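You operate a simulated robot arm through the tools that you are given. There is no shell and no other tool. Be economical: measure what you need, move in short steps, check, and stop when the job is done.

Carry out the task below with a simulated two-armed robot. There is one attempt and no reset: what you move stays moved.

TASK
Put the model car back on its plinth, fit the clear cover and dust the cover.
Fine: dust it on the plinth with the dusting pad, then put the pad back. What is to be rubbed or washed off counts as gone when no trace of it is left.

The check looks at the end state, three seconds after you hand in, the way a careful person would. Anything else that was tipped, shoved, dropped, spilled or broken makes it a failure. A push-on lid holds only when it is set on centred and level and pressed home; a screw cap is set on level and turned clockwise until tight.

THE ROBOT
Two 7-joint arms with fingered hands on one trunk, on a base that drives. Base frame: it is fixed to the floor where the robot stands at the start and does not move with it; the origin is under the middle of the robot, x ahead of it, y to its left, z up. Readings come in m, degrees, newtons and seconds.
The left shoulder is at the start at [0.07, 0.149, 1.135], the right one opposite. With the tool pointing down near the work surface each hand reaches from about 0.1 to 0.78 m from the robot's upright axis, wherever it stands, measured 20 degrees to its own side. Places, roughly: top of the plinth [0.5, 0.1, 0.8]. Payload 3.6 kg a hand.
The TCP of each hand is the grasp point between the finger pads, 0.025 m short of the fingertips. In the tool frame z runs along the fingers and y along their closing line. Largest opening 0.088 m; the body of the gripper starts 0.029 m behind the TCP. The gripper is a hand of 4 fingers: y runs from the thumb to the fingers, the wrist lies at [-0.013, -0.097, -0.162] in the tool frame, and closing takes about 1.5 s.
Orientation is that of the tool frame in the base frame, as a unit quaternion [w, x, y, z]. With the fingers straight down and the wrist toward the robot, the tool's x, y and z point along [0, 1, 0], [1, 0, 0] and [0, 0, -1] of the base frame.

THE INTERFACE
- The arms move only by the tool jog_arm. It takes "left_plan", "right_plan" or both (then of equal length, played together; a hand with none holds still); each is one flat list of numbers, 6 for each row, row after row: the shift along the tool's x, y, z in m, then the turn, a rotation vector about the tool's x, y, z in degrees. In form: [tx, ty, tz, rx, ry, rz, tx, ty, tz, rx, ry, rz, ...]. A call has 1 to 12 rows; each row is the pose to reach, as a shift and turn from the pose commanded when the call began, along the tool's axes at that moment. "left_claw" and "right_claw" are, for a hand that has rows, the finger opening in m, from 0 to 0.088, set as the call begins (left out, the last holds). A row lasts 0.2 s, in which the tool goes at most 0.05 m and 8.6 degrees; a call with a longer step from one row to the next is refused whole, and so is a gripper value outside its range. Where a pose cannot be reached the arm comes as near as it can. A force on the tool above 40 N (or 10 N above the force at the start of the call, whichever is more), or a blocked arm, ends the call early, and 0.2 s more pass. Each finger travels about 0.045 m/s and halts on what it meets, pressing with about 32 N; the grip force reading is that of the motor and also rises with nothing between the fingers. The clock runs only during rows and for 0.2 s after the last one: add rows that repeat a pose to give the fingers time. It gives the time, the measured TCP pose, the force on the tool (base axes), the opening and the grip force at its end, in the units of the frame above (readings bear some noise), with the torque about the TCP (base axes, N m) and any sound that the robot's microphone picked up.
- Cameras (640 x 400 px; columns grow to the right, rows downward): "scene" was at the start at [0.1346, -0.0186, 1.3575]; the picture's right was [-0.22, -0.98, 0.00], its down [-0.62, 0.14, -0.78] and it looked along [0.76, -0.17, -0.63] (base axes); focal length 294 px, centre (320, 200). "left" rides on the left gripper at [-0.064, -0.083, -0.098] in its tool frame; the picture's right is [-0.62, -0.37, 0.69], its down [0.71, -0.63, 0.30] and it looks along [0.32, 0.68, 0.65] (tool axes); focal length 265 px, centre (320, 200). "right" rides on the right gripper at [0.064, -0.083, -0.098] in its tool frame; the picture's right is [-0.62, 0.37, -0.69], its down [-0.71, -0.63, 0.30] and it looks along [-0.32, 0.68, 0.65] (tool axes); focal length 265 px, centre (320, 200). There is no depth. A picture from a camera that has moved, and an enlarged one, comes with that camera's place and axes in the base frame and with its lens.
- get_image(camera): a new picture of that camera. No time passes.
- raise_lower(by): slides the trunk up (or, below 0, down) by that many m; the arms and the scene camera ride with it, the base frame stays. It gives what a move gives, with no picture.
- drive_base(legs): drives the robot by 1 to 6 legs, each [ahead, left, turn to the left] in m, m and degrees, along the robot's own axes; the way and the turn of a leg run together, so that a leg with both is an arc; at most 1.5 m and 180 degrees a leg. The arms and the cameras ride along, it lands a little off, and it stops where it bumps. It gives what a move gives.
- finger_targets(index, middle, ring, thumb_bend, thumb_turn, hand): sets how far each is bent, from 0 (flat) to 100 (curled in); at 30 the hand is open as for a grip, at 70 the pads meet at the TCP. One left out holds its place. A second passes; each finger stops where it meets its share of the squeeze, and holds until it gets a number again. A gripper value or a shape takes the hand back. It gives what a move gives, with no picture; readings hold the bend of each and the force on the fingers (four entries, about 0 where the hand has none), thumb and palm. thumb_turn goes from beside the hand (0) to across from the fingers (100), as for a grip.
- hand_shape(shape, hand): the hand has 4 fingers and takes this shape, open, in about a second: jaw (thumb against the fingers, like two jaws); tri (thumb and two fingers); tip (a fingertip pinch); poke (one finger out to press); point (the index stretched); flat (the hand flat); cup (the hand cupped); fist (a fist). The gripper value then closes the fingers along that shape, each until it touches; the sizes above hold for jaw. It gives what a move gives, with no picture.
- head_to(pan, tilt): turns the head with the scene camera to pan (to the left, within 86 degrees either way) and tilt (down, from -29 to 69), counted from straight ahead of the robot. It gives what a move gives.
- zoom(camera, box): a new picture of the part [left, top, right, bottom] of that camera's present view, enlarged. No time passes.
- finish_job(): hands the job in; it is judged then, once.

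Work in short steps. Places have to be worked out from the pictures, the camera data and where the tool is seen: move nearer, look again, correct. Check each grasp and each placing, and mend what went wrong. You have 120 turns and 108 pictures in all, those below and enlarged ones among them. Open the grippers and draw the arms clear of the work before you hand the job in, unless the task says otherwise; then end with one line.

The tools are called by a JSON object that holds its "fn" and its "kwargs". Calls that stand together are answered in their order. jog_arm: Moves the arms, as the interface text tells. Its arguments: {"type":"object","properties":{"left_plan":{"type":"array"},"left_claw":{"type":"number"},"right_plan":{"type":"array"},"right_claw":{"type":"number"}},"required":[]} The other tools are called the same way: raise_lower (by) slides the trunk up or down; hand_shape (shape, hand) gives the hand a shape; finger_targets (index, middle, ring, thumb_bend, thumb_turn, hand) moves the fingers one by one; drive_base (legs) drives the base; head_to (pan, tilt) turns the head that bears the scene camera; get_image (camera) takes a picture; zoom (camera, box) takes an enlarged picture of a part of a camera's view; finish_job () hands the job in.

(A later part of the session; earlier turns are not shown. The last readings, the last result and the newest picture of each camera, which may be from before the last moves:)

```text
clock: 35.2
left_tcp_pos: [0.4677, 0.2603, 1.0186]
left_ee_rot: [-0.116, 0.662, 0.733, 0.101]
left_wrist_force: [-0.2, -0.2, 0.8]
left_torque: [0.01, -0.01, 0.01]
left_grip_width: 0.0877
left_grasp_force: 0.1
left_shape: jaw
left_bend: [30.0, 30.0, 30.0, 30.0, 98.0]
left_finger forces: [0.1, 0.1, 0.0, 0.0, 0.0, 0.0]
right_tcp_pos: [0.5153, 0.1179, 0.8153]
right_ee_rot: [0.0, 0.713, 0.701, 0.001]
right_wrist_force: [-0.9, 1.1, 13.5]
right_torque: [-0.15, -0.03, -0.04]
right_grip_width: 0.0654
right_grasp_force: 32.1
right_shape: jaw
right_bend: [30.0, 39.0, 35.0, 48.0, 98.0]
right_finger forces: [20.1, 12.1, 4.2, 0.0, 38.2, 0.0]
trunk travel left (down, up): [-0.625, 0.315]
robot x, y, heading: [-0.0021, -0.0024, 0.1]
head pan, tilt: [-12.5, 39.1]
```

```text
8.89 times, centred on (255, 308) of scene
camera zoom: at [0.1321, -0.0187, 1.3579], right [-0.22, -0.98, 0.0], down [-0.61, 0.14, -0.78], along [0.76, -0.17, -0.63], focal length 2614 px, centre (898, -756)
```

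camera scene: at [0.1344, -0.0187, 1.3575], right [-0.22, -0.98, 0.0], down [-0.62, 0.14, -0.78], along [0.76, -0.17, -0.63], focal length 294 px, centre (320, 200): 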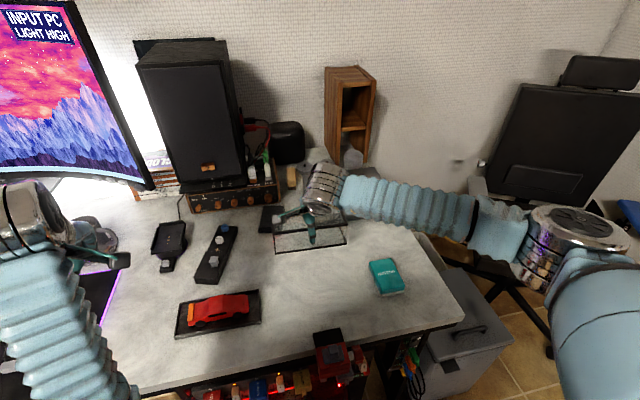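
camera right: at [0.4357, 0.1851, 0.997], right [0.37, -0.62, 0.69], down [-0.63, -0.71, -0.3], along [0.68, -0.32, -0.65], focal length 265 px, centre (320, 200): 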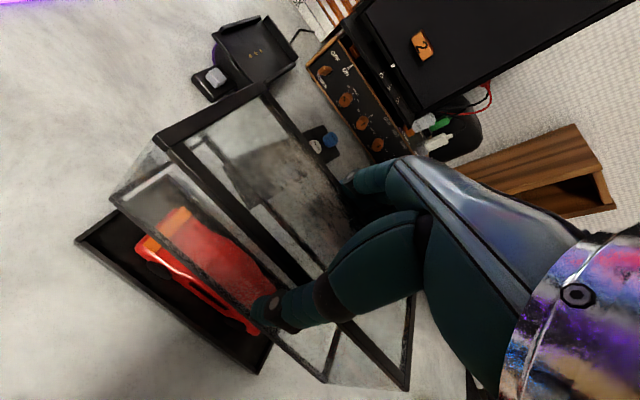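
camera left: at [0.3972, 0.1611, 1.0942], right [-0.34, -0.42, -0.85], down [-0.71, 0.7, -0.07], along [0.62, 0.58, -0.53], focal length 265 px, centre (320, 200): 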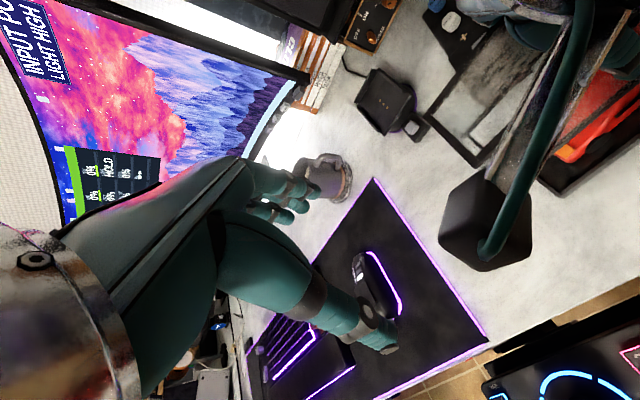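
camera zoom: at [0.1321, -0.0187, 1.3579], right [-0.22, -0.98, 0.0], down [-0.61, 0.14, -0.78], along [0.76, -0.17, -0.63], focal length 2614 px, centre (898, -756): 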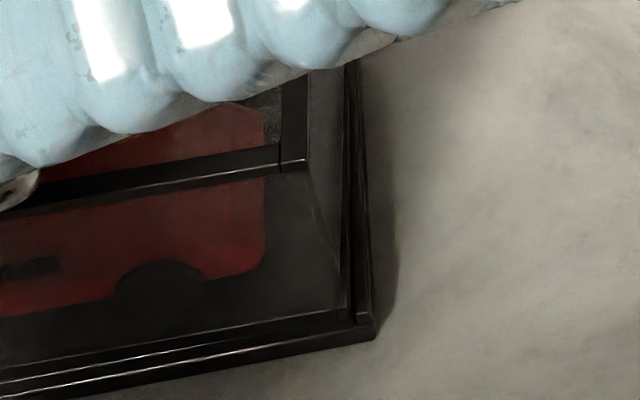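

Contact torque is now balanced (force in the middle) and the near wall's bottom disappears behind the rim: the cover seems to stand on the plinth floor. I press slightly more to confirm.

{"fn": "jog_arm", "kwargs": {"right_plan": [0, 0, 0.001, 0, 0, 0, 0, 0, 0.002, 0, 0, 0, 0, 0, 0.003, 0, 0, 0, 0, 0, 0.003, 0, 0, 0]}}

{"fn": "zoom", "kwargs": {"camera": "scene", "box": [170, 265, 280, 345]}}

{"fn": "zoom", "kwargs": {"camera": "right", "box": [60, 60, 440, 400]}}

```text
clock: 36.2
left_tcp_pos: [0.4657, 0.2603, 1.0199]
left_ee_rot: [-0.116, 0.662, 0.733, 0.101]
left_wrist_force: [-0.3, -0.3, -0.2]
left_torque: [-0.02, -0.01, 0.05]
left_grip_width: 0.0877
left_grasp_force: 0.1
left_shape: jaw
left_bend: [30.0, 30.0, 30.0, 30.0, 98.0]
left_finger forces: [0.0, 0.0, 0.1, 0.0, 0.1, 0.0]
right_tcp_pos: [0.5151, 0.1174, 0.8138]
right_ee_rot: [0.002, 0.714, 0.7, 0.004]
right_wrist_force: [1.1, 0.6, 31.8]
right_torque: [-0.2, -0.09, 0.04]
right_grip_width: 0.0651
right_grasp_force: 32.0
right_shape: jaw
right_bend: [30.0, 39.0, 35.0, 49.0, 98.0]
right_finger forces: [19.7, 13.0, 4.8, 0.0, 38.3, 0.0]
trunk travel left (down, up): [-0.625, 0.315]
robot x, y, heading: [0.002, -0.0017, -0.0]
head pan, tilt: [-12.5, 39.1]
```

```text
5.00 times, centred on (225, 305) of scene
camera zoom: at [0.1298, -0.0196, 1.3582], right [-0.22, -0.98, 0.0], down [-0.61, 0.14, -0.78], along [0.76, -0.17, -0.63], focal length 1471 px, centre (795, -325)
```

zoom: 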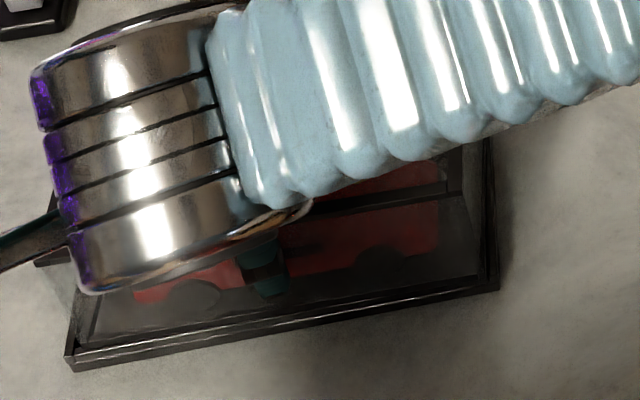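

```text
1.18 times, centred on (250, 230) of right
camera zoom: at [0.4317, 0.1836, 0.9116], right [0.35, -0.63, 0.69], down [-0.64, -0.7, -0.31], along [0.68, -0.33, -0.65], focal length 312 px, centre (402, 165)
```

zoom: 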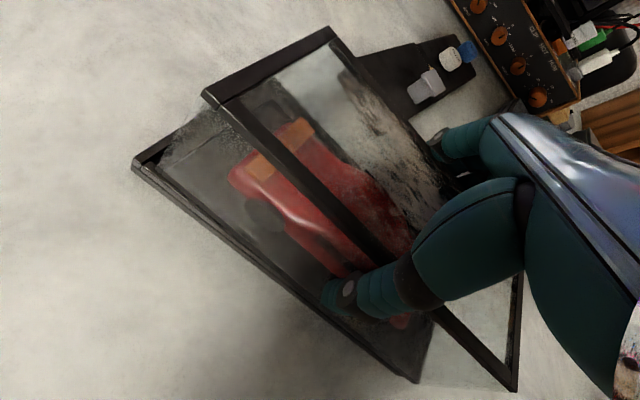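

Firm, level contact at 32 N. Unload, open and lift off to look at the seat.

{"fn": "jog_arm", "kwargs": {"right_plan": [0, 0, -0.002, 0, 0, 0, 0, 0, -0.004, 0, 0, 0, 0, 0, -0.005, 0, 0, 0]}}

{"fn": "jog_arm", "kwargs": {"right_plan": [0, 0, 0, 0, 0, 0, 0, 0, 0, 0, 0, 0, 0, 0, 0, 0, 0, 0, 0, 0, 0, 0, 0, 0, 0, 0, 0, 0, 0, 0, 0, 0, 0, 0, 0, 0], "right_claw": 0.088}}

{"fn": "get_image", "kwargs": {"camera": "right"}}

```text
clock: 37.0
left_tcp_pos: [0.4672, 0.2605, 1.0174]
left_ee_rot: [-0.117, 0.662, 0.734, 0.1]
left_wrist_force: [0.0, 0.7, -0.4]
left_torque: [0.01, -0.03, 0.01]
left_grip_width: 0.0877
left_grasp_force: 0.1
left_shape: jaw
left_bend: [30.0, 30.0, 30.0, 30.0, 98.0]
left_finger forces: [0.1, 0.0, 0.0, 0.1, 0.1, 0.0]
right_tcp_pos: [0.5145, 0.119, 0.8154]
right_ee_rot: [0.001, 0.713, 0.701, 0.001]
right_wrist_force: [6.4, 1.0, 16.4]
right_torque: [-0.19, -0.39, 0.03]
right_grip_width: 0.0652
right_grasp_force: 31.7
right_shape: jaw
right_bend: [29.0, 39.0, 35.0, 50.0, 98.0]
right_finger forces: [20.5, 14.2, 5.2, 0.0, 35.2, 0.0]
trunk travel left (down, up): [-0.625, 0.315]
robot x, y, heading: [0.0001, -0.0023, 0.2]
head pan, tilt: [-12.5, 39.1]
```

```text
clock: 38.4
left_tcp_pos: [0.468, 0.2602, 1.0184]
left_ee_rot: [-0.117, 0.662, 0.733, 0.1]
left_wrist_force: [0.6, -0.1, 0.1]
left_torque: [0.01, -0.04, -0.02]
left_grip_width: 0.0878
left_grasp_force: 0.2
left_shape: jaw
left_bend: [30.0, 30.0, 30.0, 30.0, 98.0]
left_finger forces: [0.0, 0.0, 0.0, 0.0, 0.1, 0.0]
right_tcp_pos: [0.5136, 0.1172, 0.8143]
right_ee_rot: [0.0, 0.713, 0.701, -0.001]
right_wrist_force: [-0.3, -0.5, 0.3]
right_torque: [0.01, 0.0, -0.03]
right_grip_width: 0.0878
right_grasp_force: 0.1
right_shape: jaw
right_bend: [29.0, 30.0, 30.0, 29.0, 98.0]
right_finger forces: [1.3, 0.0, 0.0, 0.0, 1.5, 0.1]
trunk travel left (down, up): [-0.625, 0.315]
robot x, y, heading: [0.0013, 0.0011, -0.0]
head pan, tilt: [-12.5, 39.1]
```

```text
42 pictures are left
camera right: at [0.432, 0.1839, 0.9122], right [0.36, -0.63, 0.69], down [-0.64, -0.7, -0.3], along [0.68, -0.34, -0.65], focal length 265 px, centre (320, 200)
```

right: 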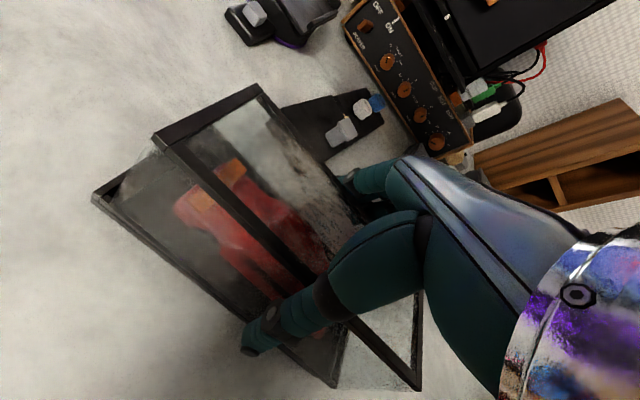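

Open. I lift straight up, go right toward the pad, and look.

{"fn": "jog_arm", "kwargs": {"right_plan": [0, 0, -0.015, 0, 0, 0, 0, 0, -0.05, 0, 0, 0, 0, 0, -0.09, 0, 0, 0, 0, 0, -0.12, 0, 0, 0, -0.045, 0, -0.13, 0, 0, -1, -0.09, 0, -0.13, 0, 0, -1, -0.135, 0, -0.13, 0, 0, -1, -0.18, 0, -0.13, 0, 0, -1, -0.225, 0, -0.13, 0, 0, -1, -0.27, 0, -0.13, 0, 0, -1, -0.32, 0, -0.13, 0, 0, -1, -0.34, 0, -0.13, 0, 0, -1]}}

{"fn": "zoom", "kwargs": {"camera": "scene", "box": [160, 250, 280, 350]}}

{"fn": "get_image", "kwargs": {"camera": "right"}}

```text
clock: 41.0
left_tcp_pos: [0.4692, 0.2611, 1.0188]
left_ee_rot: [-0.117, 0.662, 0.734, 0.1]
left_wrist_force: [0.1, 0.5, -0.1]
left_torque: [-0.01, 0.03, -0.03]
left_grip_width: 0.0876
left_grasp_force: 0.0
left_shape: jaw
left_bend: [30.0, 30.0, 30.0, 30.0, 98.0]
left_finger forces: [0.0, 0.0, 0.0, 0.0, 0.0, 0.1]
right_tcp_pos: [0.5094, -0.2214, 0.9445]
right_ee_rot: [0.001, 0.707, 0.707, -0.001]
right_wrist_force: [0.9, -0.1, 0.3]
right_torque: [0.0, -0.01, -0.02]
right_grip_width: 0.0882
right_grasp_force: 0.0
right_shape: jaw
right_bend: [30.0, 30.0, 30.0, 30.0, 98.0]
right_finger forces: [0.0, 0.0, 0.1, 0.1, 0.0, 0.0]
trunk travel left (down, up): [-0.625, 0.315]
robot x, y, heading: [-0.0006, -0.0003, -0.0]
head pan, tilt: [-12.5, 39.1]
```

```text
4.00 times, centred on (220, 300) of scene
camera zoom: at [0.1343, -0.0177, 1.3575], right [-0.22, -0.98, 0.0], down [-0.62, 0.14, -0.78], along [0.76, -0.17, -0.63], focal length 1176 px, centre (720, -200)
```

zoom: 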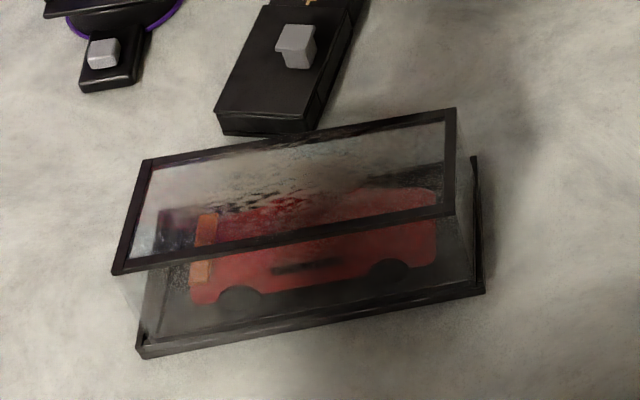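

```text
40 pictures are left
camera right: at [0.4259, -0.156, 1.0424], right [0.37, -0.62, 0.69], down [-0.63, -0.72, -0.3], along [0.68, -0.32, -0.65], focal length 265 px, centre (320, 200)
```

right: 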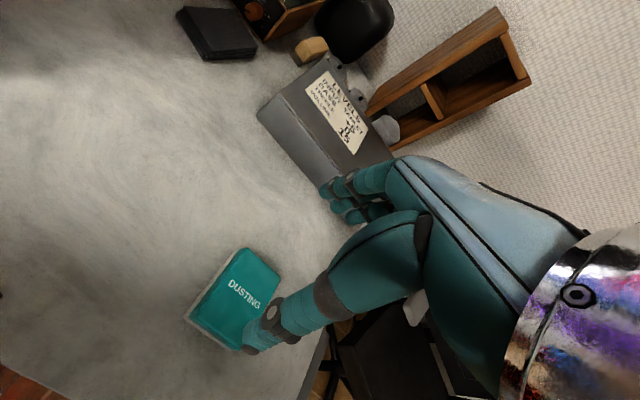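

The cover stands level over the plinth; I zoom in to verify it is really inside the rim.

{"fn": "zoom", "kwargs": {"camera": "scene", "box": [235, 272, 290, 330]}}

{"fn": "zoom", "kwargs": {"camera": "scene", "box": [180, 305, 230, 345]}}

```text
6.90 times, centred on (262, 301) of scene
camera zoom: at [0.1343, -0.0177, 1.3575], right [-0.22, -0.98, 0.0], down [-0.62, 0.14, -0.78], along [0.76, -0.17, -0.63], focal length 2028 px, centre (717, -497)
```

zoom: 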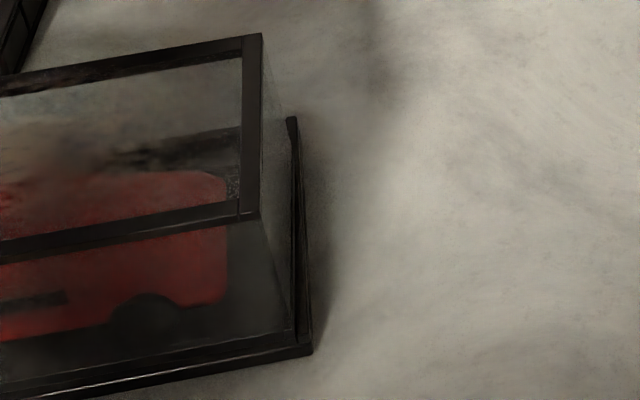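

```text
10.00 times, centred on (205, 325) of scene
camera zoom: at [0.1343, -0.0177, 1.3575], right [-0.22, -0.98, 0.0], down [-0.62, 0.14, -0.78], along [0.76, -0.17, -0.63], focal length 2941 px, centre (1470, -1050)
```

zoom: 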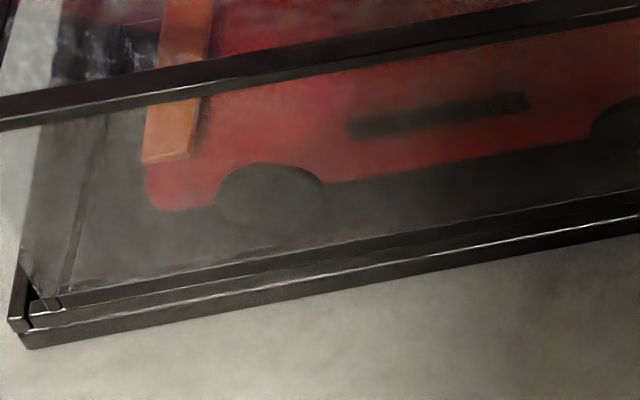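

By careful pixel geometry (and finger-contact height: bottom ≈0.761, floor 0.7576) the cover rests on the near rim: near inset only ~3 mm, should be ~7 mm, so it needs about +3.7 mm in x; y and yaw are fine. I return to regrip it.

{"fn": "jog_arm", "kwargs": {"right_plan": [0.045, 0.001, 0, 0, 0, 0, 0.09, 0.002, 0, 0, 0, 0, 0.135, 0.003, 0, 0, 0, 0, 0.18, 0.004, 0, 0, 0, 0, 0.225, 0.005, 0, 0, 0, 0, 0.27, 0.006, 0, 0, 0, 1, 0.315, 0.006, 0, 0, 0, 1, 0.34, 0.006, 0.01, 0, 0, 1, 0.34, 0.006, 0.05, 0, 0, 1, 0.34, 0.006, 0.09, 0, 0, 1, 0.34, 0.006, 0.115, 0, 0, 1, 0.34, 0.006, 0.128, 0, 0, 1]}}

{"fn": "jog_arm", "kwargs": {"right_plan": [0, 0, 0, 0, 0, 0, 0, 0, 0, 0, 0, 0, 0, 0, 0, 0, 0, 0, 0, 0, 0, 0, 0, 0, 0, 0, 0, 0, 0, 0, 0, 0, 0, 0, 0, 0], "right_claw": 0.0}}

```text
clock: 43.6
left_tcp_pos: [0.4685, 0.2606, 1.0184]
left_ee_rot: [-0.117, 0.662, 0.734, 0.1]
left_wrist_force: [-0.3, -0.1, -0.2]
left_torque: [0.03, -0.02, -0.01]
left_grip_width: 0.0874
left_grasp_force: 0.1
left_shape: jaw
left_bend: [30.0, 30.0, 30.0, 30.0, 98.0]
left_finger forces: [0.0, 0.0, 0.0, 0.0, 0.0, 0.0]
right_tcp_pos: [0.5173, 0.1195, 0.8148]
right_ee_rot: [0.0, 0.713, 0.701, 0.001]
right_wrist_force: [-1.0, -0.3, 2.4]
right_torque: [0.03, 0.04, 0.0]
right_grip_width: 0.088
right_grasp_force: 0.0
right_shape: jaw
right_bend: [30.0, 30.0, 30.0, 29.0, 98.0]
right_finger forces: [0.7, 0.0, 0.2, 0.0, 1.8, 0.1]
trunk travel left (down, up): [-0.625, 0.315]
robot x, y, heading: [0.0022, -0.0011, 0.1]
head pan, tilt: [-12.5, 39.1]
```

```text
clock: 45.0
left_tcp_pos: [0.4684, 0.2606, 1.0173]
left_ee_rot: [-0.117, 0.662, 0.733, 0.099]
left_wrist_force: [0.6, 0.4, 0.7]
left_torque: [0.01, -0.04, -0.02]
left_grip_width: 0.0875
left_grasp_force: 0.0
left_shape: jaw
left_bend: [30.0, 30.0, 30.0, 30.0, 98.0]
left_finger forces: [0.0, 0.1, 0.0, 0.0, 0.0, 0.0]
right_tcp_pos: [0.5162, 0.1184, 0.8151]
right_ee_rot: [0.0, 0.713, 0.701, 0.0]
right_wrist_force: [0.1, 0.3, 1.4]
right_torque: [-0.05, -0.07, 0.02]
right_grip_width: 0.0658
right_grasp_force: 31.6
right_shape: jaw
right_bend: [30.0, 40.0, 36.0, 47.0, 98.0]
right_finger forces: [22.1, 12.1, 4.0, 0.0, 38.0, 0.0]
trunk travel left (down, up): [-0.625, 0.315]
robot x, y, heading: [-0.0001, 0.0014, 0.3]
head pan, tilt: [-12.5, 39.1]
```

Regripped. Lift 5 mm, shift +3.7 mm in x (and −0.3 mm y is negligible), lower with care.

{"fn": "jog_arm", "kwargs": {"right_plan": [0, 0, -0.006, 0, 0, 0, 0, 0.002, -0.006, 0, 0, 0, 0, 0.0037, -0.005, 0, 0, 0, 0, 0.0037, -0.002, 0, 0, 0, 0, 0.0037, 0, 0, 0, 0, 0, 0.0037, 0.001, 0, 0, 0, 0, 0.0037, 0.001, 0, 0, 0]}}

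{"fn": "zoom", "kwargs": {"camera": "scene", "box": [175, 275, 275, 345]}}

```text
clock: 46.6
left_tcp_pos: [0.4687, 0.2602, 1.0181]
left_ee_rot: [-0.118, 0.662, 0.733, 0.099]
left_wrist_force: [0.1, 0.2, -0.3]
left_torque: [-0.01, 0.04, 0.0]
left_grip_width: 0.0876
left_grasp_force: 0.0
left_shape: jaw
left_bend: [30.0, 30.0, 30.0, 30.0, 98.0]
left_finger forces: [0.1, 0.0, 0.0, 0.0, 0.0, 0.1]
right_tcp_pos: [0.5205, 0.1185, 0.816]
right_ee_rot: [0.0, 0.713, 0.701, 0.0]
right_wrist_force: [0.9, -0.6, -0.9]
right_torque: [-0.03, -0.03, -0.02]
right_grip_width: 0.0657
right_grasp_force: 32.4
right_shape: jaw
right_bend: [30.0, 40.0, 36.0, 47.0, 98.0]
right_finger forces: [22.1, 12.0, 4.0, 0.0, 38.0, 0.1]
trunk travel left (down, up): [-0.625, 0.315]
robot x, y, heading: [0.0006, -0.0024, 0.3]
head pan, tilt: [-12.5, 39.1]
```

```text
5.71 times, centred on (225, 310) of scene
camera zoom: at [0.1342, -0.0185, 1.3575], right [-0.22, -0.98, 0.0], down [-0.62, 0.14, -0.78], along [0.76, -0.17, -0.63], focal length 1681 px, centre (863, -429)
```

zoom: 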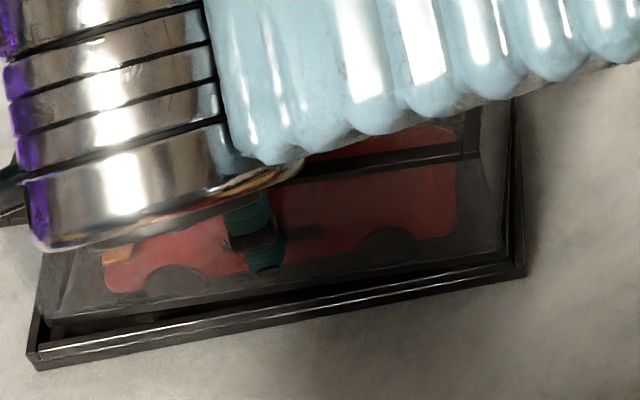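

No contact yet; lower another 3 mm.

{"fn": "jog_arm", "kwargs": {"right_plan": [0, 0, 0.001, 0, 0, 0, 0, 0, 0.002, 0, 0, 0, 0, 0, 0.003, 0, 0, 0, 0, 0, 0.003, 0, 0, 0]}}

{"fn": "zoom", "kwargs": {"camera": "scene", "box": [175, 310, 225, 345]}}

{"fn": "zoom", "kwargs": {"camera": "scene", "box": [235, 285, 275, 330]}}

```text
clock: 47.6
left_tcp_pos: [0.4683, 0.2601, 1.0187]
left_ee_rot: [-0.117, 0.662, 0.734, 0.099]
left_wrist_force: [-0.4, 0.0, -0.8]
left_torque: [0.01, 0.02, 0.0]
left_grip_width: 0.0877
left_grasp_force: 0.1
left_shape: jaw
left_bend: [30.0, 30.0, 30.0, 30.0, 98.0]
left_finger forces: [0.0, 0.0, 0.0, 0.0, 0.0, 0.0]
right_tcp_pos: [0.5193, 0.117, 0.8148]
right_ee_rot: [0.0, 0.713, 0.701, 0.002]
right_wrist_force: [3.6, 1.2, 9.9]
right_torque: [-0.16, -0.46, 0.1]
right_grip_width: 0.0655
right_grasp_force: 31.6
right_shape: jaw
right_bend: [29.0, 40.0, 36.0, 48.0, 98.0]
right_finger forces: [21.5, 14.1, 4.7, 0.0, 37.9, 0.1]
trunk travel left (down, up): [-0.625, 0.315]
robot x, y, heading: [-0.0016, 0.0006, -0.2]
head pan, tilt: [-12.5, 39.1]
```

```text
11.43 times, centred on (200, 328) of scene
camera zoom: at [0.1331, -0.0185, 1.3578], right [-0.22, -0.98, 0.0], down [-0.62, 0.14, -0.78], along [0.76, -0.17, -0.63], focal length 3362 px, centre (1691, -1257)
```

zoom: 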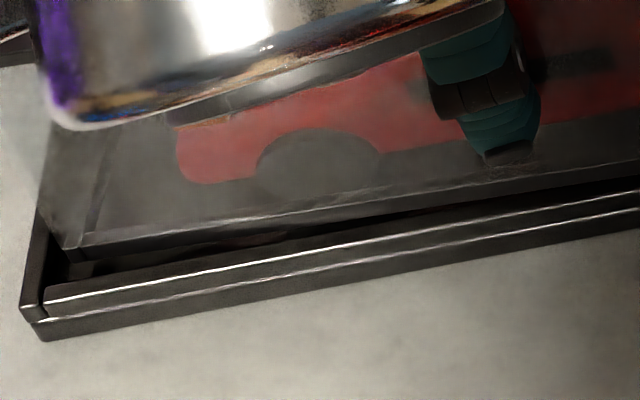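

```text
8.89 times, centred on (255, 308) of scene
camera zoom: at [0.1331, -0.0185, 1.3578], right [-0.22, -0.98, 0.0], down [-0.62, 0.14, -0.78], along [0.76, -0.17, -0.63], focal length 2614 px, centre (898, -756)
```

zoom: 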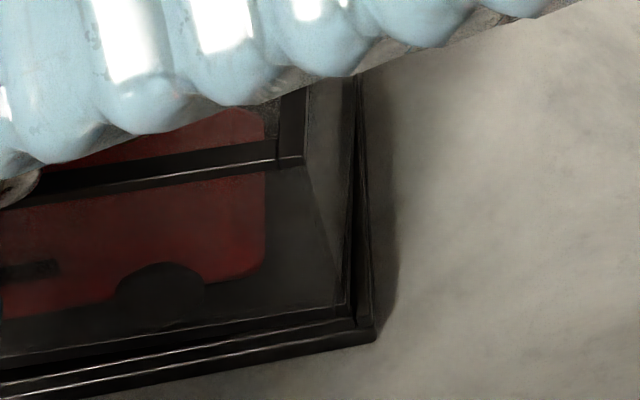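

Now the pixel comparison shows near insets of 7 mm at the right but ~12 mm at the left: the cover turned in the regrip. I lift, turn it −1.7° about the tool axis and shift −2.4 mm in x, then look before lowering.

{"fn": "jog_arm", "kwargs": {"right_plan": [0, 0, -0.005, 0, 0, 0, 0, -0.001, -0.005, 0, 0, -1, 0, -0.0024, -0.005, 0, 0, -1.7, 0, -0.0024, -0.003, 0, 0, -1.7, 0, -0.0024, -0.003, 0, 0, -1.7]}}

{"fn": "zoom", "kwargs": {"camera": "scene", "box": [170, 280, 280, 345]}}

```text
clock: 48.8
left_tcp_pos: [0.4685, 0.2605, 1.0195]
left_ee_rot: [-0.118, 0.662, 0.733, 0.1]
left_wrist_force: [-0.5, 0.2, -0.7]
left_torque: [0.02, 0.0, 0.02]
left_grip_width: 0.0875
left_grasp_force: 0.0
left_shape: jaw
left_bend: [30.0, 30.0, 30.0, 30.0, 98.0]
left_finger forces: [0.0, 0.0, 0.1, 0.0, 0.0, 0.0]
right_tcp_pos: [0.5164, 0.1178, 0.8147]
right_ee_rot: [0.0, 0.702, 0.712, 0.0]
right_wrist_force: [0.3, -0.8, 2.5]
right_torque: [-0.07, 0.03, -0.06]
right_grip_width: 0.0654
right_grasp_force: 31.5
right_shape: jaw
right_bend: [29.0, 40.0, 36.0, 48.0, 98.0]
right_finger forces: [20.7, 12.1, 4.1, 0.0, 37.4, 0.0]
trunk travel left (down, up): [-0.625, 0.315]
robot x, y, heading: [-0.0004, 0.0001, -0.1]
head pan, tilt: [-12.5, 39.1]
```

```text
5.82 times, centred on (225, 312) of scene
camera zoom: at [0.1338, -0.0185, 1.3576], right [-0.22, -0.98, 0.0], down [-0.62, 0.14, -0.78], along [0.76, -0.17, -0.63], focal length 1711 px, centre (873, -454)
```

zoom: 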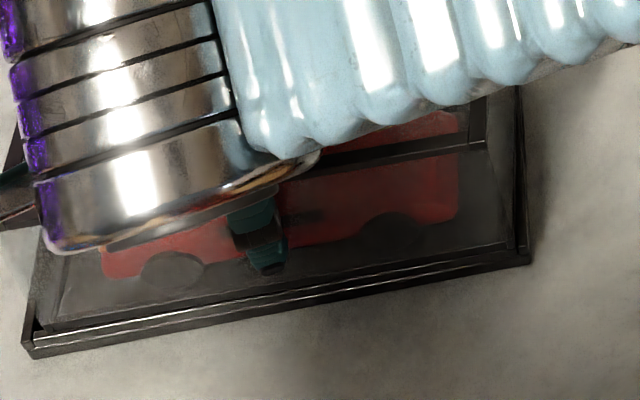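

{"fn": "zoom", "kwargs": {"camera": "scene", "box": [175, 310, 225, 345]}}

{"fn": "zoom", "kwargs": {"camera": "scene", "box": [235, 285, 275, 330]}}

```text
11.43 times, centred on (200, 328) of scene
camera zoom: at [0.1338, -0.0185, 1.3576], right [-0.22, -0.98, 0.0], down [-0.62, 0.14, -0.78], along [0.76, -0.17, -0.63], focal length 3362 px, centre (1691, -1257)
```

zoom: 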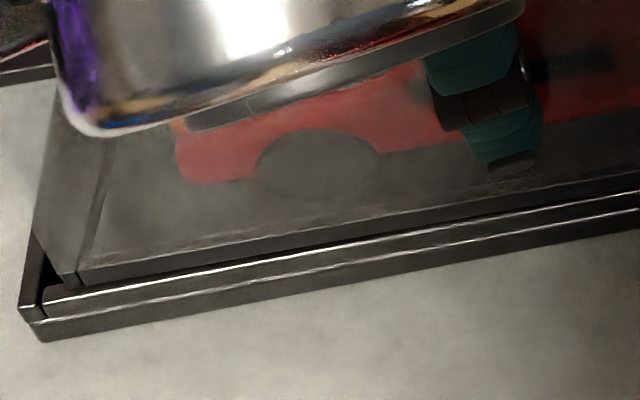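

```text
8.89 times, centred on (255, 308) of scene
camera zoom: at [0.1338, -0.0185, 1.3576], right [-0.22, -0.98, 0.0], down [-0.62, 0.14, -0.78], along [0.76, -0.17, -0.63], focal length 2614 px, centre (898, -756)
```

zoom: 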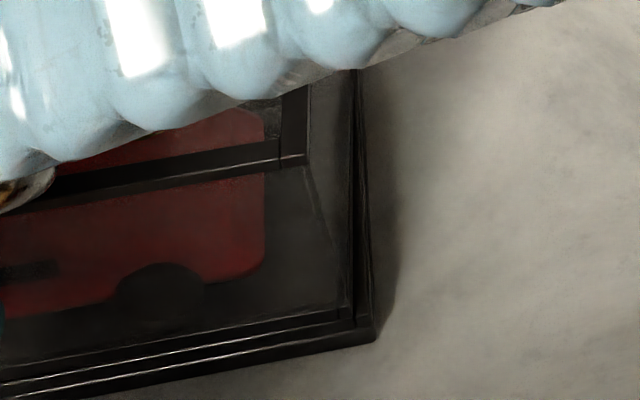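

Insets now: near 4.6 (left)/6.1 (right), ends 6.6/6.0 mm with a 3.5 mm rim, so all inside the rim, and the light contact is central: it probably stands on the floor. I test by nudging +x 3 mm: inside the rim it must meet a lateral stop or carry the plinth.

{"fn": "jog_arm", "kwargs": {"right_plan": [0, 0.0015, 0, 0, 0, 0.4, 0, 0.0015, 0.002, 0, 0, 0.4, 0, 0.0015, 0.004, 0, 0, 0.4, 0, 0.0015, 0.004, 0, 0, 0.4]}}

{"fn": "zoom", "kwargs": {"camera": "scene", "box": [175, 310, 225, 345]}}

```text
clock: 49.8
left_tcp_pos: [0.4666, 0.2603, 1.0192]
left_ee_rot: [-0.117, 0.662, 0.733, 0.1]
left_wrist_force: [-0.3, 0.0, -0.3]
left_torque: [0.0, 0.0, 0.02]
left_grip_width: 0.0877
left_grasp_force: 0.1
left_shape: jaw
left_bend: [30.0, 30.0, 30.0, 30.0, 98.0]
left_finger forces: [0.0, 0.1, 0.0, 0.0, 0.1, 0.0]
right_tcp_pos: [0.5176, 0.1174, 0.8143]
right_ee_rot: [0.002, 0.705, 0.709, 0.002]
right_wrist_force: [-0.6, 0.5, 16.0]
right_torque: [-0.06, 0.09, 0.0]
right_grip_width: 0.065
right_grasp_force: 32.4
right_shape: jaw
right_bend: [29.0, 40.0, 36.0, 48.0, 98.0]
right_finger forces: [19.8, 12.0, 4.1, 0.0, 37.2, 0.1]
trunk travel left (down, up): [-0.625, 0.315]
robot x, y, heading: [-0.0007, -0.0009, 0.1]
head pan, tilt: [-12.5, 39.1]
```

```text
11.43 times, centred on (200, 328) of scene
camera zoom: at [0.1319, -0.0189, 1.3579], right [-0.22, -0.98, 0.0], down [-0.61, 0.14, -0.78], along [0.76, -0.17, -0.63], focal length 3362 px, centre (1691, -1257)
```

zoom: 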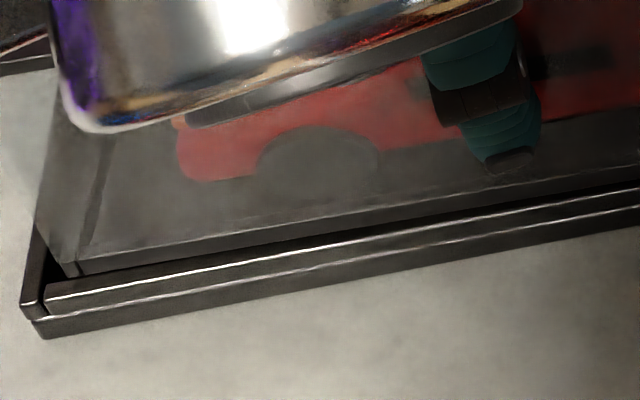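

Evenly supported at 16 N (torque ≈ 0) with a clear gap to the near rim: it stands on the plinth floor. Press home once, unload, and open.

{"fn": "jog_arm", "kwargs": {"right_plan": [0, 0, 0.001, 0, 0, 0, 0, 0, 0.002, 0, 0, 0, 0, 0, 0.003, 0, 0, 0, 0, 0, 0.003, 0, 0, 0, 0, 0, 0, 0, 0, 0, 0, 0, -0.004, 0, 0, 0, 0, 0, -0.004, 0, 0, 0]}}

{"fn": "jog_arm", "kwargs": {"right_plan": [0, 0, 0, 0, 0, 0, 0, 0, 0, 0, 0, 0, 0, 0, 0, 0, 0, 0, 0, 0, 0, 0, 0, 0, 0, 0, 0, 0, 0, 0, 0, 0, 0, 0, 0, 0], "right_claw": 0.088}}

{"fn": "jog_arm", "kwargs": {"right_plan": [0, 0, -0.015, 0, 0, 0, 0, 0, -0.05, 0, 0, 0, 0, 0, -0.09, 0, 0, 0, 0, 0, -0.12, 0, 0, 0, -0.045, 0, -0.13, 0, 0, 0.4, -0.09, 0, -0.13, 0, 0, 0.4, -0.135, 0, -0.13, 0, 0, 0.4, -0.18, 0, -0.13, 0, 0, 0.4, -0.225, 0, -0.13, 0, 0, 0.4, -0.27, 0, -0.13, 0, 0, 0.4, -0.32, 0, -0.13, 0, 0, 0.4, -0.36, 0, -0.13, 0, 0, 0.4]}}

{"fn": "zoom", "kwargs": {"camera": "scene", "box": [165, 260, 275, 345]}}

```text
clock: 51.4
left_tcp_pos: [0.4691, 0.2606, 1.0174]
left_ee_rot: [-0.117, 0.663, 0.733, 0.099]
left_wrist_force: [0.7, -1.0, -0.4]
left_torque: [-0.03, 0.01, -0.01]
left_grip_width: 0.0876
left_grasp_force: 0.1
left_shape: jaw
left_bend: [30.0, 30.0, 30.0, 30.0, 98.0]
left_finger forces: [0.0, 0.0, 0.0, 0.0, 0.0, 0.1]
right_tcp_pos: [0.5173, 0.1183, 0.8142]
right_ee_rot: [-0.001, 0.705, 0.709, 0.0]
right_wrist_force: [4.4, 1.3, 7.9]
right_torque: [-0.04, -0.19, 0.04]
right_grip_width: 0.0649
right_grasp_force: 31.9
right_shape: jaw
right_bend: [29.0, 40.0, 36.0, 48.0, 98.0]
right_finger forces: [20.6, 13.9, 4.8, 0.0, 35.6, 0.0]
trunk travel left (down, up): [-0.625, 0.315]
robot x, y, heading: [0.0008, -0.0026, 0.2]
head pan, tilt: [-12.5, 39.1]
```

```text
clock: 52.8
left_tcp_pos: [0.4686, 0.2603, 1.018]
left_ee_rot: [-0.117, 0.662, 0.733, 0.1]
left_wrist_force: [-0.3, 0.0, 0.3]
left_torque: [0.0, 0.0, 0.02]
left_grip_width: 0.0877
left_grasp_force: 0.1
left_shape: jaw
left_bend: [30.0, 30.0, 30.0, 30.0, 98.0]
left_finger forces: [0.0, 0.0, 0.1, 0.1, 0.1, 0.0]
right_tcp_pos: [0.5176, 0.1182, 0.8154]
right_ee_rot: [0.0, 0.705, 0.709, 0.0]
right_wrist_force: [-0.6, -0.3, 1.0]
right_torque: [-0.01, -0.02, -0.01]
right_grip_width: 0.0877
right_grasp_force: 0.1
right_shape: jaw
right_bend: [30.0, 30.0, 30.0, 29.0, 97.0]
right_finger forces: [1.0, 0.0, 0.0, 0.0, 1.0, 0.0]
trunk travel left (down, up): [-0.625, 0.315]
robot x, y, heading: [-0.0008, 0.0004, 0.1]
head pan, tilt: [-12.5, 39.1]
```

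```text
clock: 55.4
left_tcp_pos: [0.4687, 0.2596, 1.019]
left_ee_rot: [-0.118, 0.662, 0.734, 0.1]
left_wrist_force: [-0.5, -0.7, 0.0]
left_torque: [0.02, 0.0, -0.02]
left_grip_width: 0.0879
left_grasp_force: 0.0
left_shape: jaw
left_bend: [30.0, 30.0, 30.0, 30.0, 98.0]
left_finger forces: [0.1, 0.1, 0.1, 0.1, 0.0, 0.0]
right_tcp_pos: [0.5195, -0.2465, 0.9446]
right_ee_rot: [0.0, 0.708, 0.707, 0.0]
right_wrist_force: [-0.1, 0.9, 1.2]
right_torque: [0.01, 0.0, -0.02]
right_grip_width: 0.0879
right_grasp_force: 0.0
right_shape: jaw
right_bend: [30.0, 30.0, 30.0, 30.0, 97.0]
right_finger forces: [0.1, 0.0, 0.0, 0.0, 0.0, 0.0]
trunk travel left (down, up): [-0.625, 0.315]
robot x, y, heading: [-0.0009, 0.0005, 0.1]
head pan, tilt: [-12.5, 39.1]
```

```text
4.71 times, centred on (220, 302) of scene
camera zoom: at [0.1334, -0.019, 1.3576], right [-0.22, -0.98, 0.0], down [-0.62, 0.14, -0.78], along [0.76, -0.17, -0.63], focal length 1384 px, centre (791, -282)
```

zoom: 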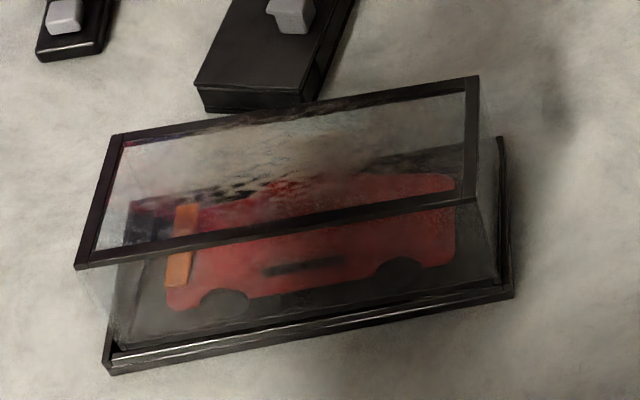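

Let me check the far-right bottom corner, the last one not yet verified.

{"fn": "zoom", "kwargs": {"camera": "scene", "box": [250, 272, 282, 330]}}

```text
6.90 times, centred on (266, 301) of scene
camera zoom: at [0.1334, -0.019, 1.3576], right [-0.22, -0.98, 0.0], down [-0.62, 0.14, -0.78], along [0.76, -0.17, -0.63], focal length 2028 px, centre (692, -497)
```

zoom: 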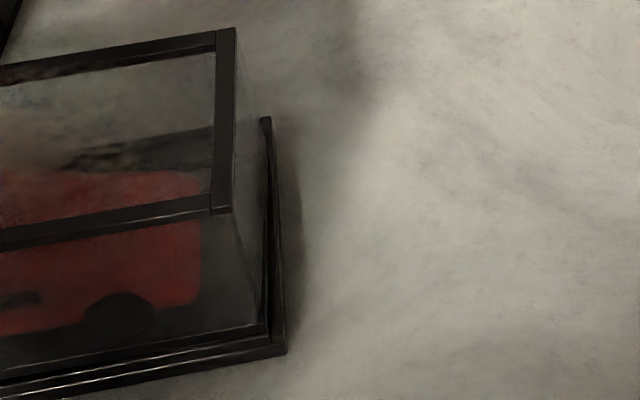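

I can verify the far side better through clean glass. Now the pad: centre (0.523,−0.269), long side along x (0.086), 0.063 wide, so I turn the right hand 90° (wrist to the right) to grip across y.

{"fn": "jog_arm", "kwargs": {"right_plan": [0, 0, 0, 0, 0, -8.2, 0, 0, 0, 0, 0, -16.4, -0.005, 0, 0, 0, 0, -24.6, -0.01, 0, 0, 0, 0, -32.8, -0.015, 0, 0, 0, 0, -41, -0.02, 0.003, 0, 0, 0, -49.2, -0.022, 0.003, 0, 0, 0, -57.4, -0.022, 0.003, 0, 0, 0, -65.6, -0.022, 0.003, 0, 0, 0, -73.8, -0.022, 0.003, 0, 0, 0, -82, -0.022, 0.003, 0, 0, 0, -90, -0.022, 0.003, 0, 0, 0, -90]}}

{"fn": "get_image", "kwargs": {"camera": "right"}}

```text
clock: 58.0
left_tcp_pos: [0.4674, 0.2617, 1.0191]
left_ee_rot: [-0.117, 0.662, 0.733, 0.099]
left_wrist_force: [-0.4, 0.4, 0.6]
left_torque: [0.01, 0.01, -0.03]
left_grip_width: 0.0881
left_grasp_force: 0.0
left_shape: jaw
left_bend: [30.0, 30.0, 30.0, 30.0, 98.0]
left_finger forces: [0.1, 0.1, 0.1, 0.1, 0.1, 0.1]
right_tcp_pos: [0.3108, -0.0249, 0.8695]
right_ee_rot: [0.013, 0.013, 1.0, -0.002]
right_wrist_force: [0.0, 1.1, -0.6]
right_torque: [-0.01, 0.0, -0.03]
right_grip_width: 0.0877
right_grasp_force: 0.0
right_shape: jaw
right_bend: [30.0, 30.0, 30.0, 30.0, 98.0]
right_finger forces: [0.1, 0.0, 0.1, 0.1, 0.1, 0.0]
right hand out of reach, approached as far as the arm can: row 5, 6, 7, 8, 9, 10, 11, 12
trunk travel left (down, up): [-0.625, 0.315]
robot x, y, heading: [-0.0029, -0.0016, 0.1]
head pan, tilt: [-12.5, 39.1]
```

```text
28 pictures are left
camera right: at [0.2404, -0.1059, 0.9658], right [0.61, 0.36, 0.71], down [0.71, -0.65, -0.28], along [0.36, 0.67, -0.65], focal length 265 px, centre (320, 200)
```

right: 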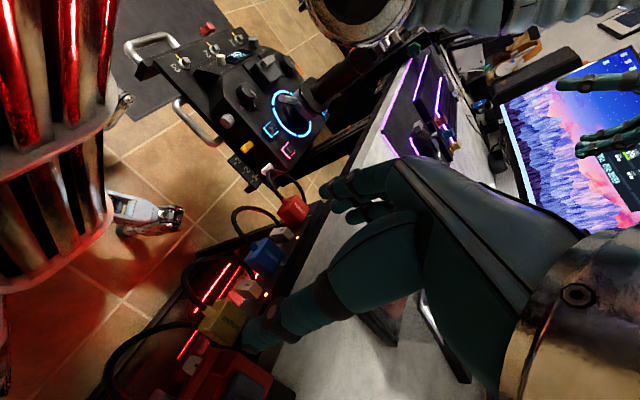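

That orientation was out of reach and the hand was drawn inward (nothing touched). With the trunk higher the forearm comes down steeper and the wrist can turn freely, so I raise the trunk 0.2 m and see.

{"fn": "raise_lower", "kwargs": {"by": 0.2}}

{"fn": "get_image", "kwargs": {"camera": "scene"}}

```text
clock: 60.2
left_tcp_pos: [0.4676, 0.2598, 1.2178]
left_ee_rot: [-0.117, 0.663, 0.733, 0.1]
left_wrist_force: [1.0, 0.3, -0.2]
left_torque: [0.03, -0.01, 0.02]
left_grip_width: 0.0875
left_grasp_force: 0.0
left_shape: jaw
left_bend: [30.0, 30.0, 30.0, 30.0, 98.0]
left_finger forces: [0.1, 0.0, 0.0, 0.0, 0.0, 0.0]
right_tcp_pos: [0.3112, -0.0273, 1.0685]
right_ee_rot: [0.014, 0.014, 1.0, 0.0]
right_wrist_force: [0.0, -0.4, 0.7]
right_torque: [0.01, 0.03, -0.02]
right_grip_width: 0.0877
right_grasp_force: 0.0
right_shape: jaw
right_bend: [30.0, 30.0, 30.0, 30.0, 98.0]
right_finger forces: [0.1, 0.1, 0.0, 0.0, 0.0, 0.0]
trunk travel left (down, up): [-0.825, 0.115]
robot x, y, heading: [-0.0038, 0.0012, 0.0]
head pan, tilt: [-12.5, 39.1]
```

```text
27 pictures are left
camera scene: at [0.1338, -0.0195, 1.5575], right [-0.22, -0.98, 0.0], down [-0.62, 0.14, -0.78], along [0.76, -0.17, -0.63], focal length 294 px, centre (320, 200)
```

scene: 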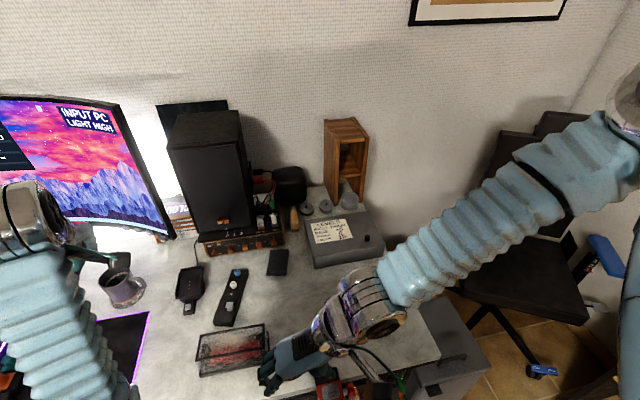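

I send a null row to see which pose counts as commanded now.

{"fn": "jog_arm", "kwargs": {"right_plan": [0, 0, 0, 0, 0, 0]}}

```text
clock: 60.6
left_tcp_pos: [0.4696, 0.2611, 1.2178]
left_ee_rot: [-0.118, 0.662, 0.733, 0.099]
left_wrist_force: [-0.5, -0.2, -0.5]
left_torque: [0.0, 0.01, -0.02]
left_grip_width: 0.0877
left_grasp_force: 0.2
left_shape: jaw
left_bend: [30.0, 30.0, 30.0, 30.0, 98.0]
left_finger forces: [0.0, 0.0, 0.0, 0.0, 0.0, 0.0]
right_tcp_pos: [0.3124, -0.026, 1.0703]
right_ee_rot: [0.014, 0.015, 1.0, -0.002]
right_wrist_force: [0.0, 0.0, -0.9]
right_torque: [0.0, 0.0, -0.03]
right_grip_width: 0.088
right_grasp_force: 0.1
right_shape: jaw
right_bend: [30.0, 30.0, 30.0, 30.0, 98.0]
right_finger forces: [0.0, 0.0, 0.0, 0.1, 0.0, 0.0]
trunk travel left (down, up): [-0.825, 0.115]
robot x, y, heading: [0.0017, -0.0002, -0.2]
head pan, tilt: [-12.5, 39.1]
```

Commanded = measured. I move outward toward the pad at height in this orientation and see how far it reaches.

{"fn": "jog_arm", "kwargs": {"right_plan": [0, -0.04, 0, 0, 0, 0, 0, -0.08, 0, 0, 0, 0, -0.02, -0.12, 0, 0, 0, 0, -0.05, -0.15, 0.0, 0, 0, 0, -0.08, -0.18, 0.0, 0, 0, 0, -0.11, -0.21, 0.0, 0, 0, 0, -0.14, -0.235, 0.02, 0, 0, 0, -0.17, -0.243, 0.04, 0, 0, 0, -0.21, -0.243, 0.06, 0, 0, 0]}}

```text
clock: 62.6
left_tcp_pos: [0.4706, 0.2638, 1.2177]
left_ee_rot: [-0.117, 0.662, 0.734, 0.097]
left_wrist_force: [0.5, 0.4, 0.0]
left_torque: [-0.01, 0.01, -0.01]
left_grip_width: 0.0875
left_grasp_force: 0.2
left_shape: jaw
left_bend: [30.0, 30.0, 30.0, 30.0, 98.0]
left_finger forces: [0.0, 0.1, 0.1, 0.0, 0.0, 0.0]
right_tcp_pos: [0.3467, -0.0379, 0.9782]
right_ee_rot: [0.016, 0.015, 1.0, -0.002]
right_wrist_force: [0.7, 0.1, 0.3]
right_torque: [0.01, 0.02, -0.01]
right_grip_width: 0.0878
right_grasp_force: 0.1
right_shape: jaw
right_bend: [30.0, 30.0, 30.0, 30.0, 98.0]
right_finger forces: [0.0, 0.1, 0.0, 0.0, 0.0, 0.0]
right hand out of reach, approached as far as the arm can: row 1, 2, 3, 4, 5, 6, 7, 8, 9
trunk travel left (down, up): [-0.825, 0.115]
robot x, y, heading: [0.001, -0.0021, -0.0]
head pan, tilt: [-12.5, 39.1]
```

That orientation isn't possible out there. Instead I'll keep the natural orientation and open the fingers wider than the jaw opening with finger targets to grip the pad along its 0.086 m length. First turn the hand back while moving out right and up.

{"fn": "jog_arm", "kwargs": {"right_plan": [0, 0, -0.02, 0, 0, 8.2, 0, 0, -0.05, 0, 0, 16.4, -0.01, -0.02, -0.07, 0, 0, 24.6, -0.02, -0.04, -0.07, 0, 0, 32.8, -0.03, -0.06, -0.07, 0, 0, 41, -0.04, -0.08, -0.07, 0, 0, 49.2, -0.05, -0.11, -0.07, 0, 0, 57.4, -0.065, -0.14, -0.07, 0, 0, 65.6, -0.08, -0.17, -0.07, 0, 0, 73.8, -0.095, -0.2, -0.07, 0, 0, 82, -0.12, -0.22, -0.07, 0, 0, 90, -0.14, -0.23, -0.07, 0, 0, 90]}}

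```text
clock: 65.2
left_tcp_pos: [0.4712, 0.2615, 1.2167]
left_ee_rot: [-0.117, 0.663, 0.733, 0.099]
left_wrist_force: [0.1, -0.7, 0.1]
left_torque: [-0.01, 0.01, 0.0]
left_grip_width: 0.0877
left_grasp_force: 0.1
left_shape: jaw
left_bend: [30.0, 30.0, 30.0, 30.0, 98.0]
left_finger forces: [0.1, 0.0, 0.0, 0.1, 0.1, 0.0]
right_tcp_pos: [0.4733, -0.2829, 1.054]
right_ee_rot: [0.01, 0.718, 0.696, 0.009]
right_wrist_force: [-0.9, 0.7, -0.5]
right_torque: [0.01, 0.0, 0.02]
right_grip_width: 0.0881
right_grasp_force: 0.1
right_shape: jaw
right_bend: [30.0, 30.0, 30.0, 30.0, 98.0]
right_finger forces: [0.0, 0.0, 0.0, 0.0, 0.1, 0.0]
trunk travel left (down, up): [-0.825, 0.115]
robot x, y, heading: [-0.0032, 0.0012, 0.3]
head pan, tilt: [-12.5, 39.1]
```

{"fn": "finger_targets", "kwargs": {"hand": "right", "index": 12, "middle": 12, "ring": 12, "thumb_bend": 12}}

{"fn": "jog_arm", "kwargs": {"right_plan": [0.005, 0.015, 0.04, 0.5, 0, -0.6, 0.01, 0.03, 0.08, 1, 0, -1.2, 0.014, 0.05, 0.12, 1.5, 0, -1.8, 0.014, 0.05, 0.14, 1.5, 0, -1.8, 0.014, 0.05, 0.14, 1.5, 0, -1.8]}}

{"fn": "get_image", "kwargs": {"camera": "right"}}

{"fn": "zoom", "kwargs": {"camera": "scene", "box": [180, 240, 460, 400]}}

```text
clock: 66.2
left_tcp_pos: [0.4676, 0.2611, 1.219]
left_ee_rot: [-0.116, 0.662, 0.733, 0.1]
left_wrist_force: [-0.5, 0.2, -0.1]
left_torque: [-0.03, -0.01, -0.01]
left_grip_width: 0.0873
left_grasp_force: 0.0
left_shape: jaw
left_bend: [30.0, 30.0, 30.0, 30.0, 98.0]
left_finger forces: [0.0, 0.1, 0.0, 0.0, 0.0, 0.0]
right_tcp_pos: [0.4723, -0.2832, 1.0547]
right_ee_rot: [0.011, 0.717, 0.697, 0.01]
right_wrist_force: [-0.2, -0.4, -0.1]
right_torque: [0.01, 0.01, -0.01]
right_grip_width: 0.1171
right_grasp_force: 0.0
right_shape: fingers
right_bend: [12.0, 12.0, 12.0, 12.0, 98.0]
right_finger forces: [0.1, 0.1, 0.0, 0.1, 0.0, 0.2]
trunk travel left (down, up): [-0.825, 0.115]
robot x, y, heading: [-0.0001, 0.0007, -0.0]
head pan, tilt: [-12.5, 39.1]
```

```text
clock: 67.4
left_tcp_pos: [0.4677, 0.2599, 1.2189]
left_ee_rot: [-0.118, 0.662, 0.733, 0.1]
left_wrist_force: [-0.9, 0.1, 0.0]
left_torque: [-0.02, -0.02, -0.02]
left_grip_width: 0.0876
left_grasp_force: 0.1
left_shape: jaw
left_bend: [30.0, 30.0, 30.0, 30.0, 98.0]
left_finger forces: [0.0, 0.0, 0.0, 0.0, 0.0, 0.0]
right_tcp_pos: [0.5257, -0.2708, 0.916]
right_ee_rot: [0.002, 0.706, 0.708, 0.0]
right_wrist_force: [0.0, -0.1, -0.8]
right_torque: [-0.02, -0.02, -0.02]
right_grip_width: 0.1173
right_grasp_force: 0.2
right_shape: fingers
right_bend: [12.0, 12.0, 12.0, 12.0, 98.0]
right_finger forces: [0.0, 0.0, 0.1, 0.0, 0.0, 0.0]
trunk travel left (down, up): [-0.825, 0.115]
robot x, y, heading: [-0.0047, -0.0005, 0.1]
head pan, tilt: [-12.5, 39.1]
```

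```text
26 pictures are left
camera right: at [0.4419, -0.206, 1.0139], right [0.37, -0.62, 0.69], down [-0.63, -0.72, -0.3], along [0.69, -0.32, -0.65], focal length 265 px, centre (320, 200)
```

right: 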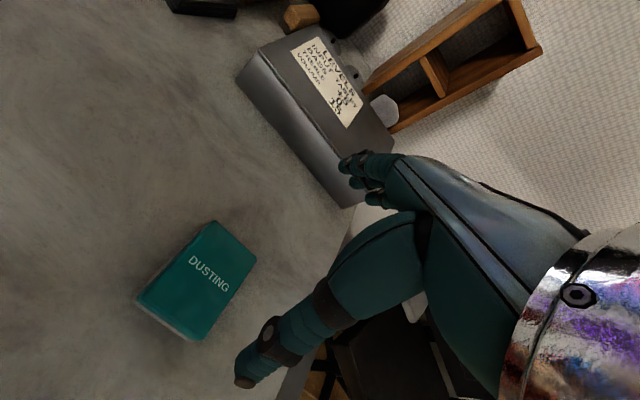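

```text
2.29 times, centred on (320, 320) of scene
camera zoom: at [0.1333, -0.019, 1.5576], right [-0.22, -0.98, 0.0], down [-0.62, 0.14, -0.78], along [0.76, -0.17, -0.63], focal length 672 px, centre (320, -74)
```

zoom: 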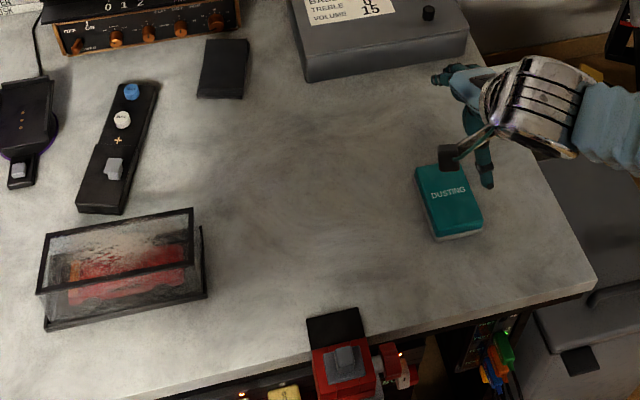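

Opening is now 0.117 m; pad centre (0.525,−0.266), 0.083 × 0.057. Centre and descend around it.

{"fn": "jog_arm", "kwargs": {"right_plan": [0.004, -0.001, 0.045, 0, 0, 0, 0.004, -0.001, 0.09, 0, 0, 0, 0.004, -0.001, 0.115, 0, 0, 0, 0.004, -0.001, 0.132, 0, 0, 0, 0.004, -0.001, 0.132, 0, 0, 0]}}

{"fn": "get_image", "kwargs": {"camera": "right"}}

```text
clock: 68.6
left_tcp_pos: [0.468, 0.2596, 1.2176]
left_ee_rot: [-0.118, 0.662, 0.733, 0.1]
left_wrist_force: [-0.3, 0.1, -0.2]
left_torque: [0.03, -0.01, 0.0]
left_grip_width: 0.0874
left_grasp_force: 0.0
left_shape: jaw
left_bend: [30.0, 30.0, 30.0, 30.0, 98.0]
left_finger forces: [0.0, 0.0, 0.1, 0.0, 0.0, 0.0]
right_tcp_pos: [0.5276, -0.2667, 0.7851]
right_ee_rot: [0.001, 0.705, 0.709, 0.001]
right_wrist_force: [-0.7, -0.3, 0.7]
right_torque: [0.03, -0.03, 0.01]
right_grip_width: 0.1174
right_grasp_force: 0.1
right_shape: fingers
right_bend: [12.0, 12.0, 12.0, 12.0, 98.0]
right_finger forces: [0.1, 0.0, 0.0, 0.0, 0.0, 0.0]
trunk travel left (down, up): [-0.825, 0.115]
robot x, y, heading: [0.0008, -0.0006, -0.0]
head pan, tilt: [-12.5, 39.1]
```

```text
24 pictures are left
camera right: at [0.4428, -0.2027, 0.8826], right [0.37, -0.62, 0.69], down [-0.63, -0.72, -0.3], along [0.69, -0.32, -0.65], focal length 265 px, centre (320, 200)
```

right: 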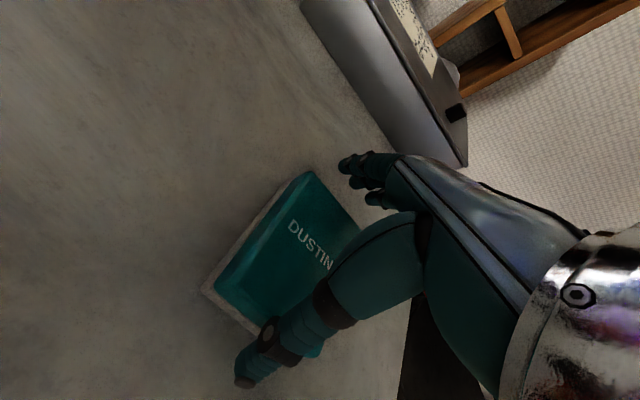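

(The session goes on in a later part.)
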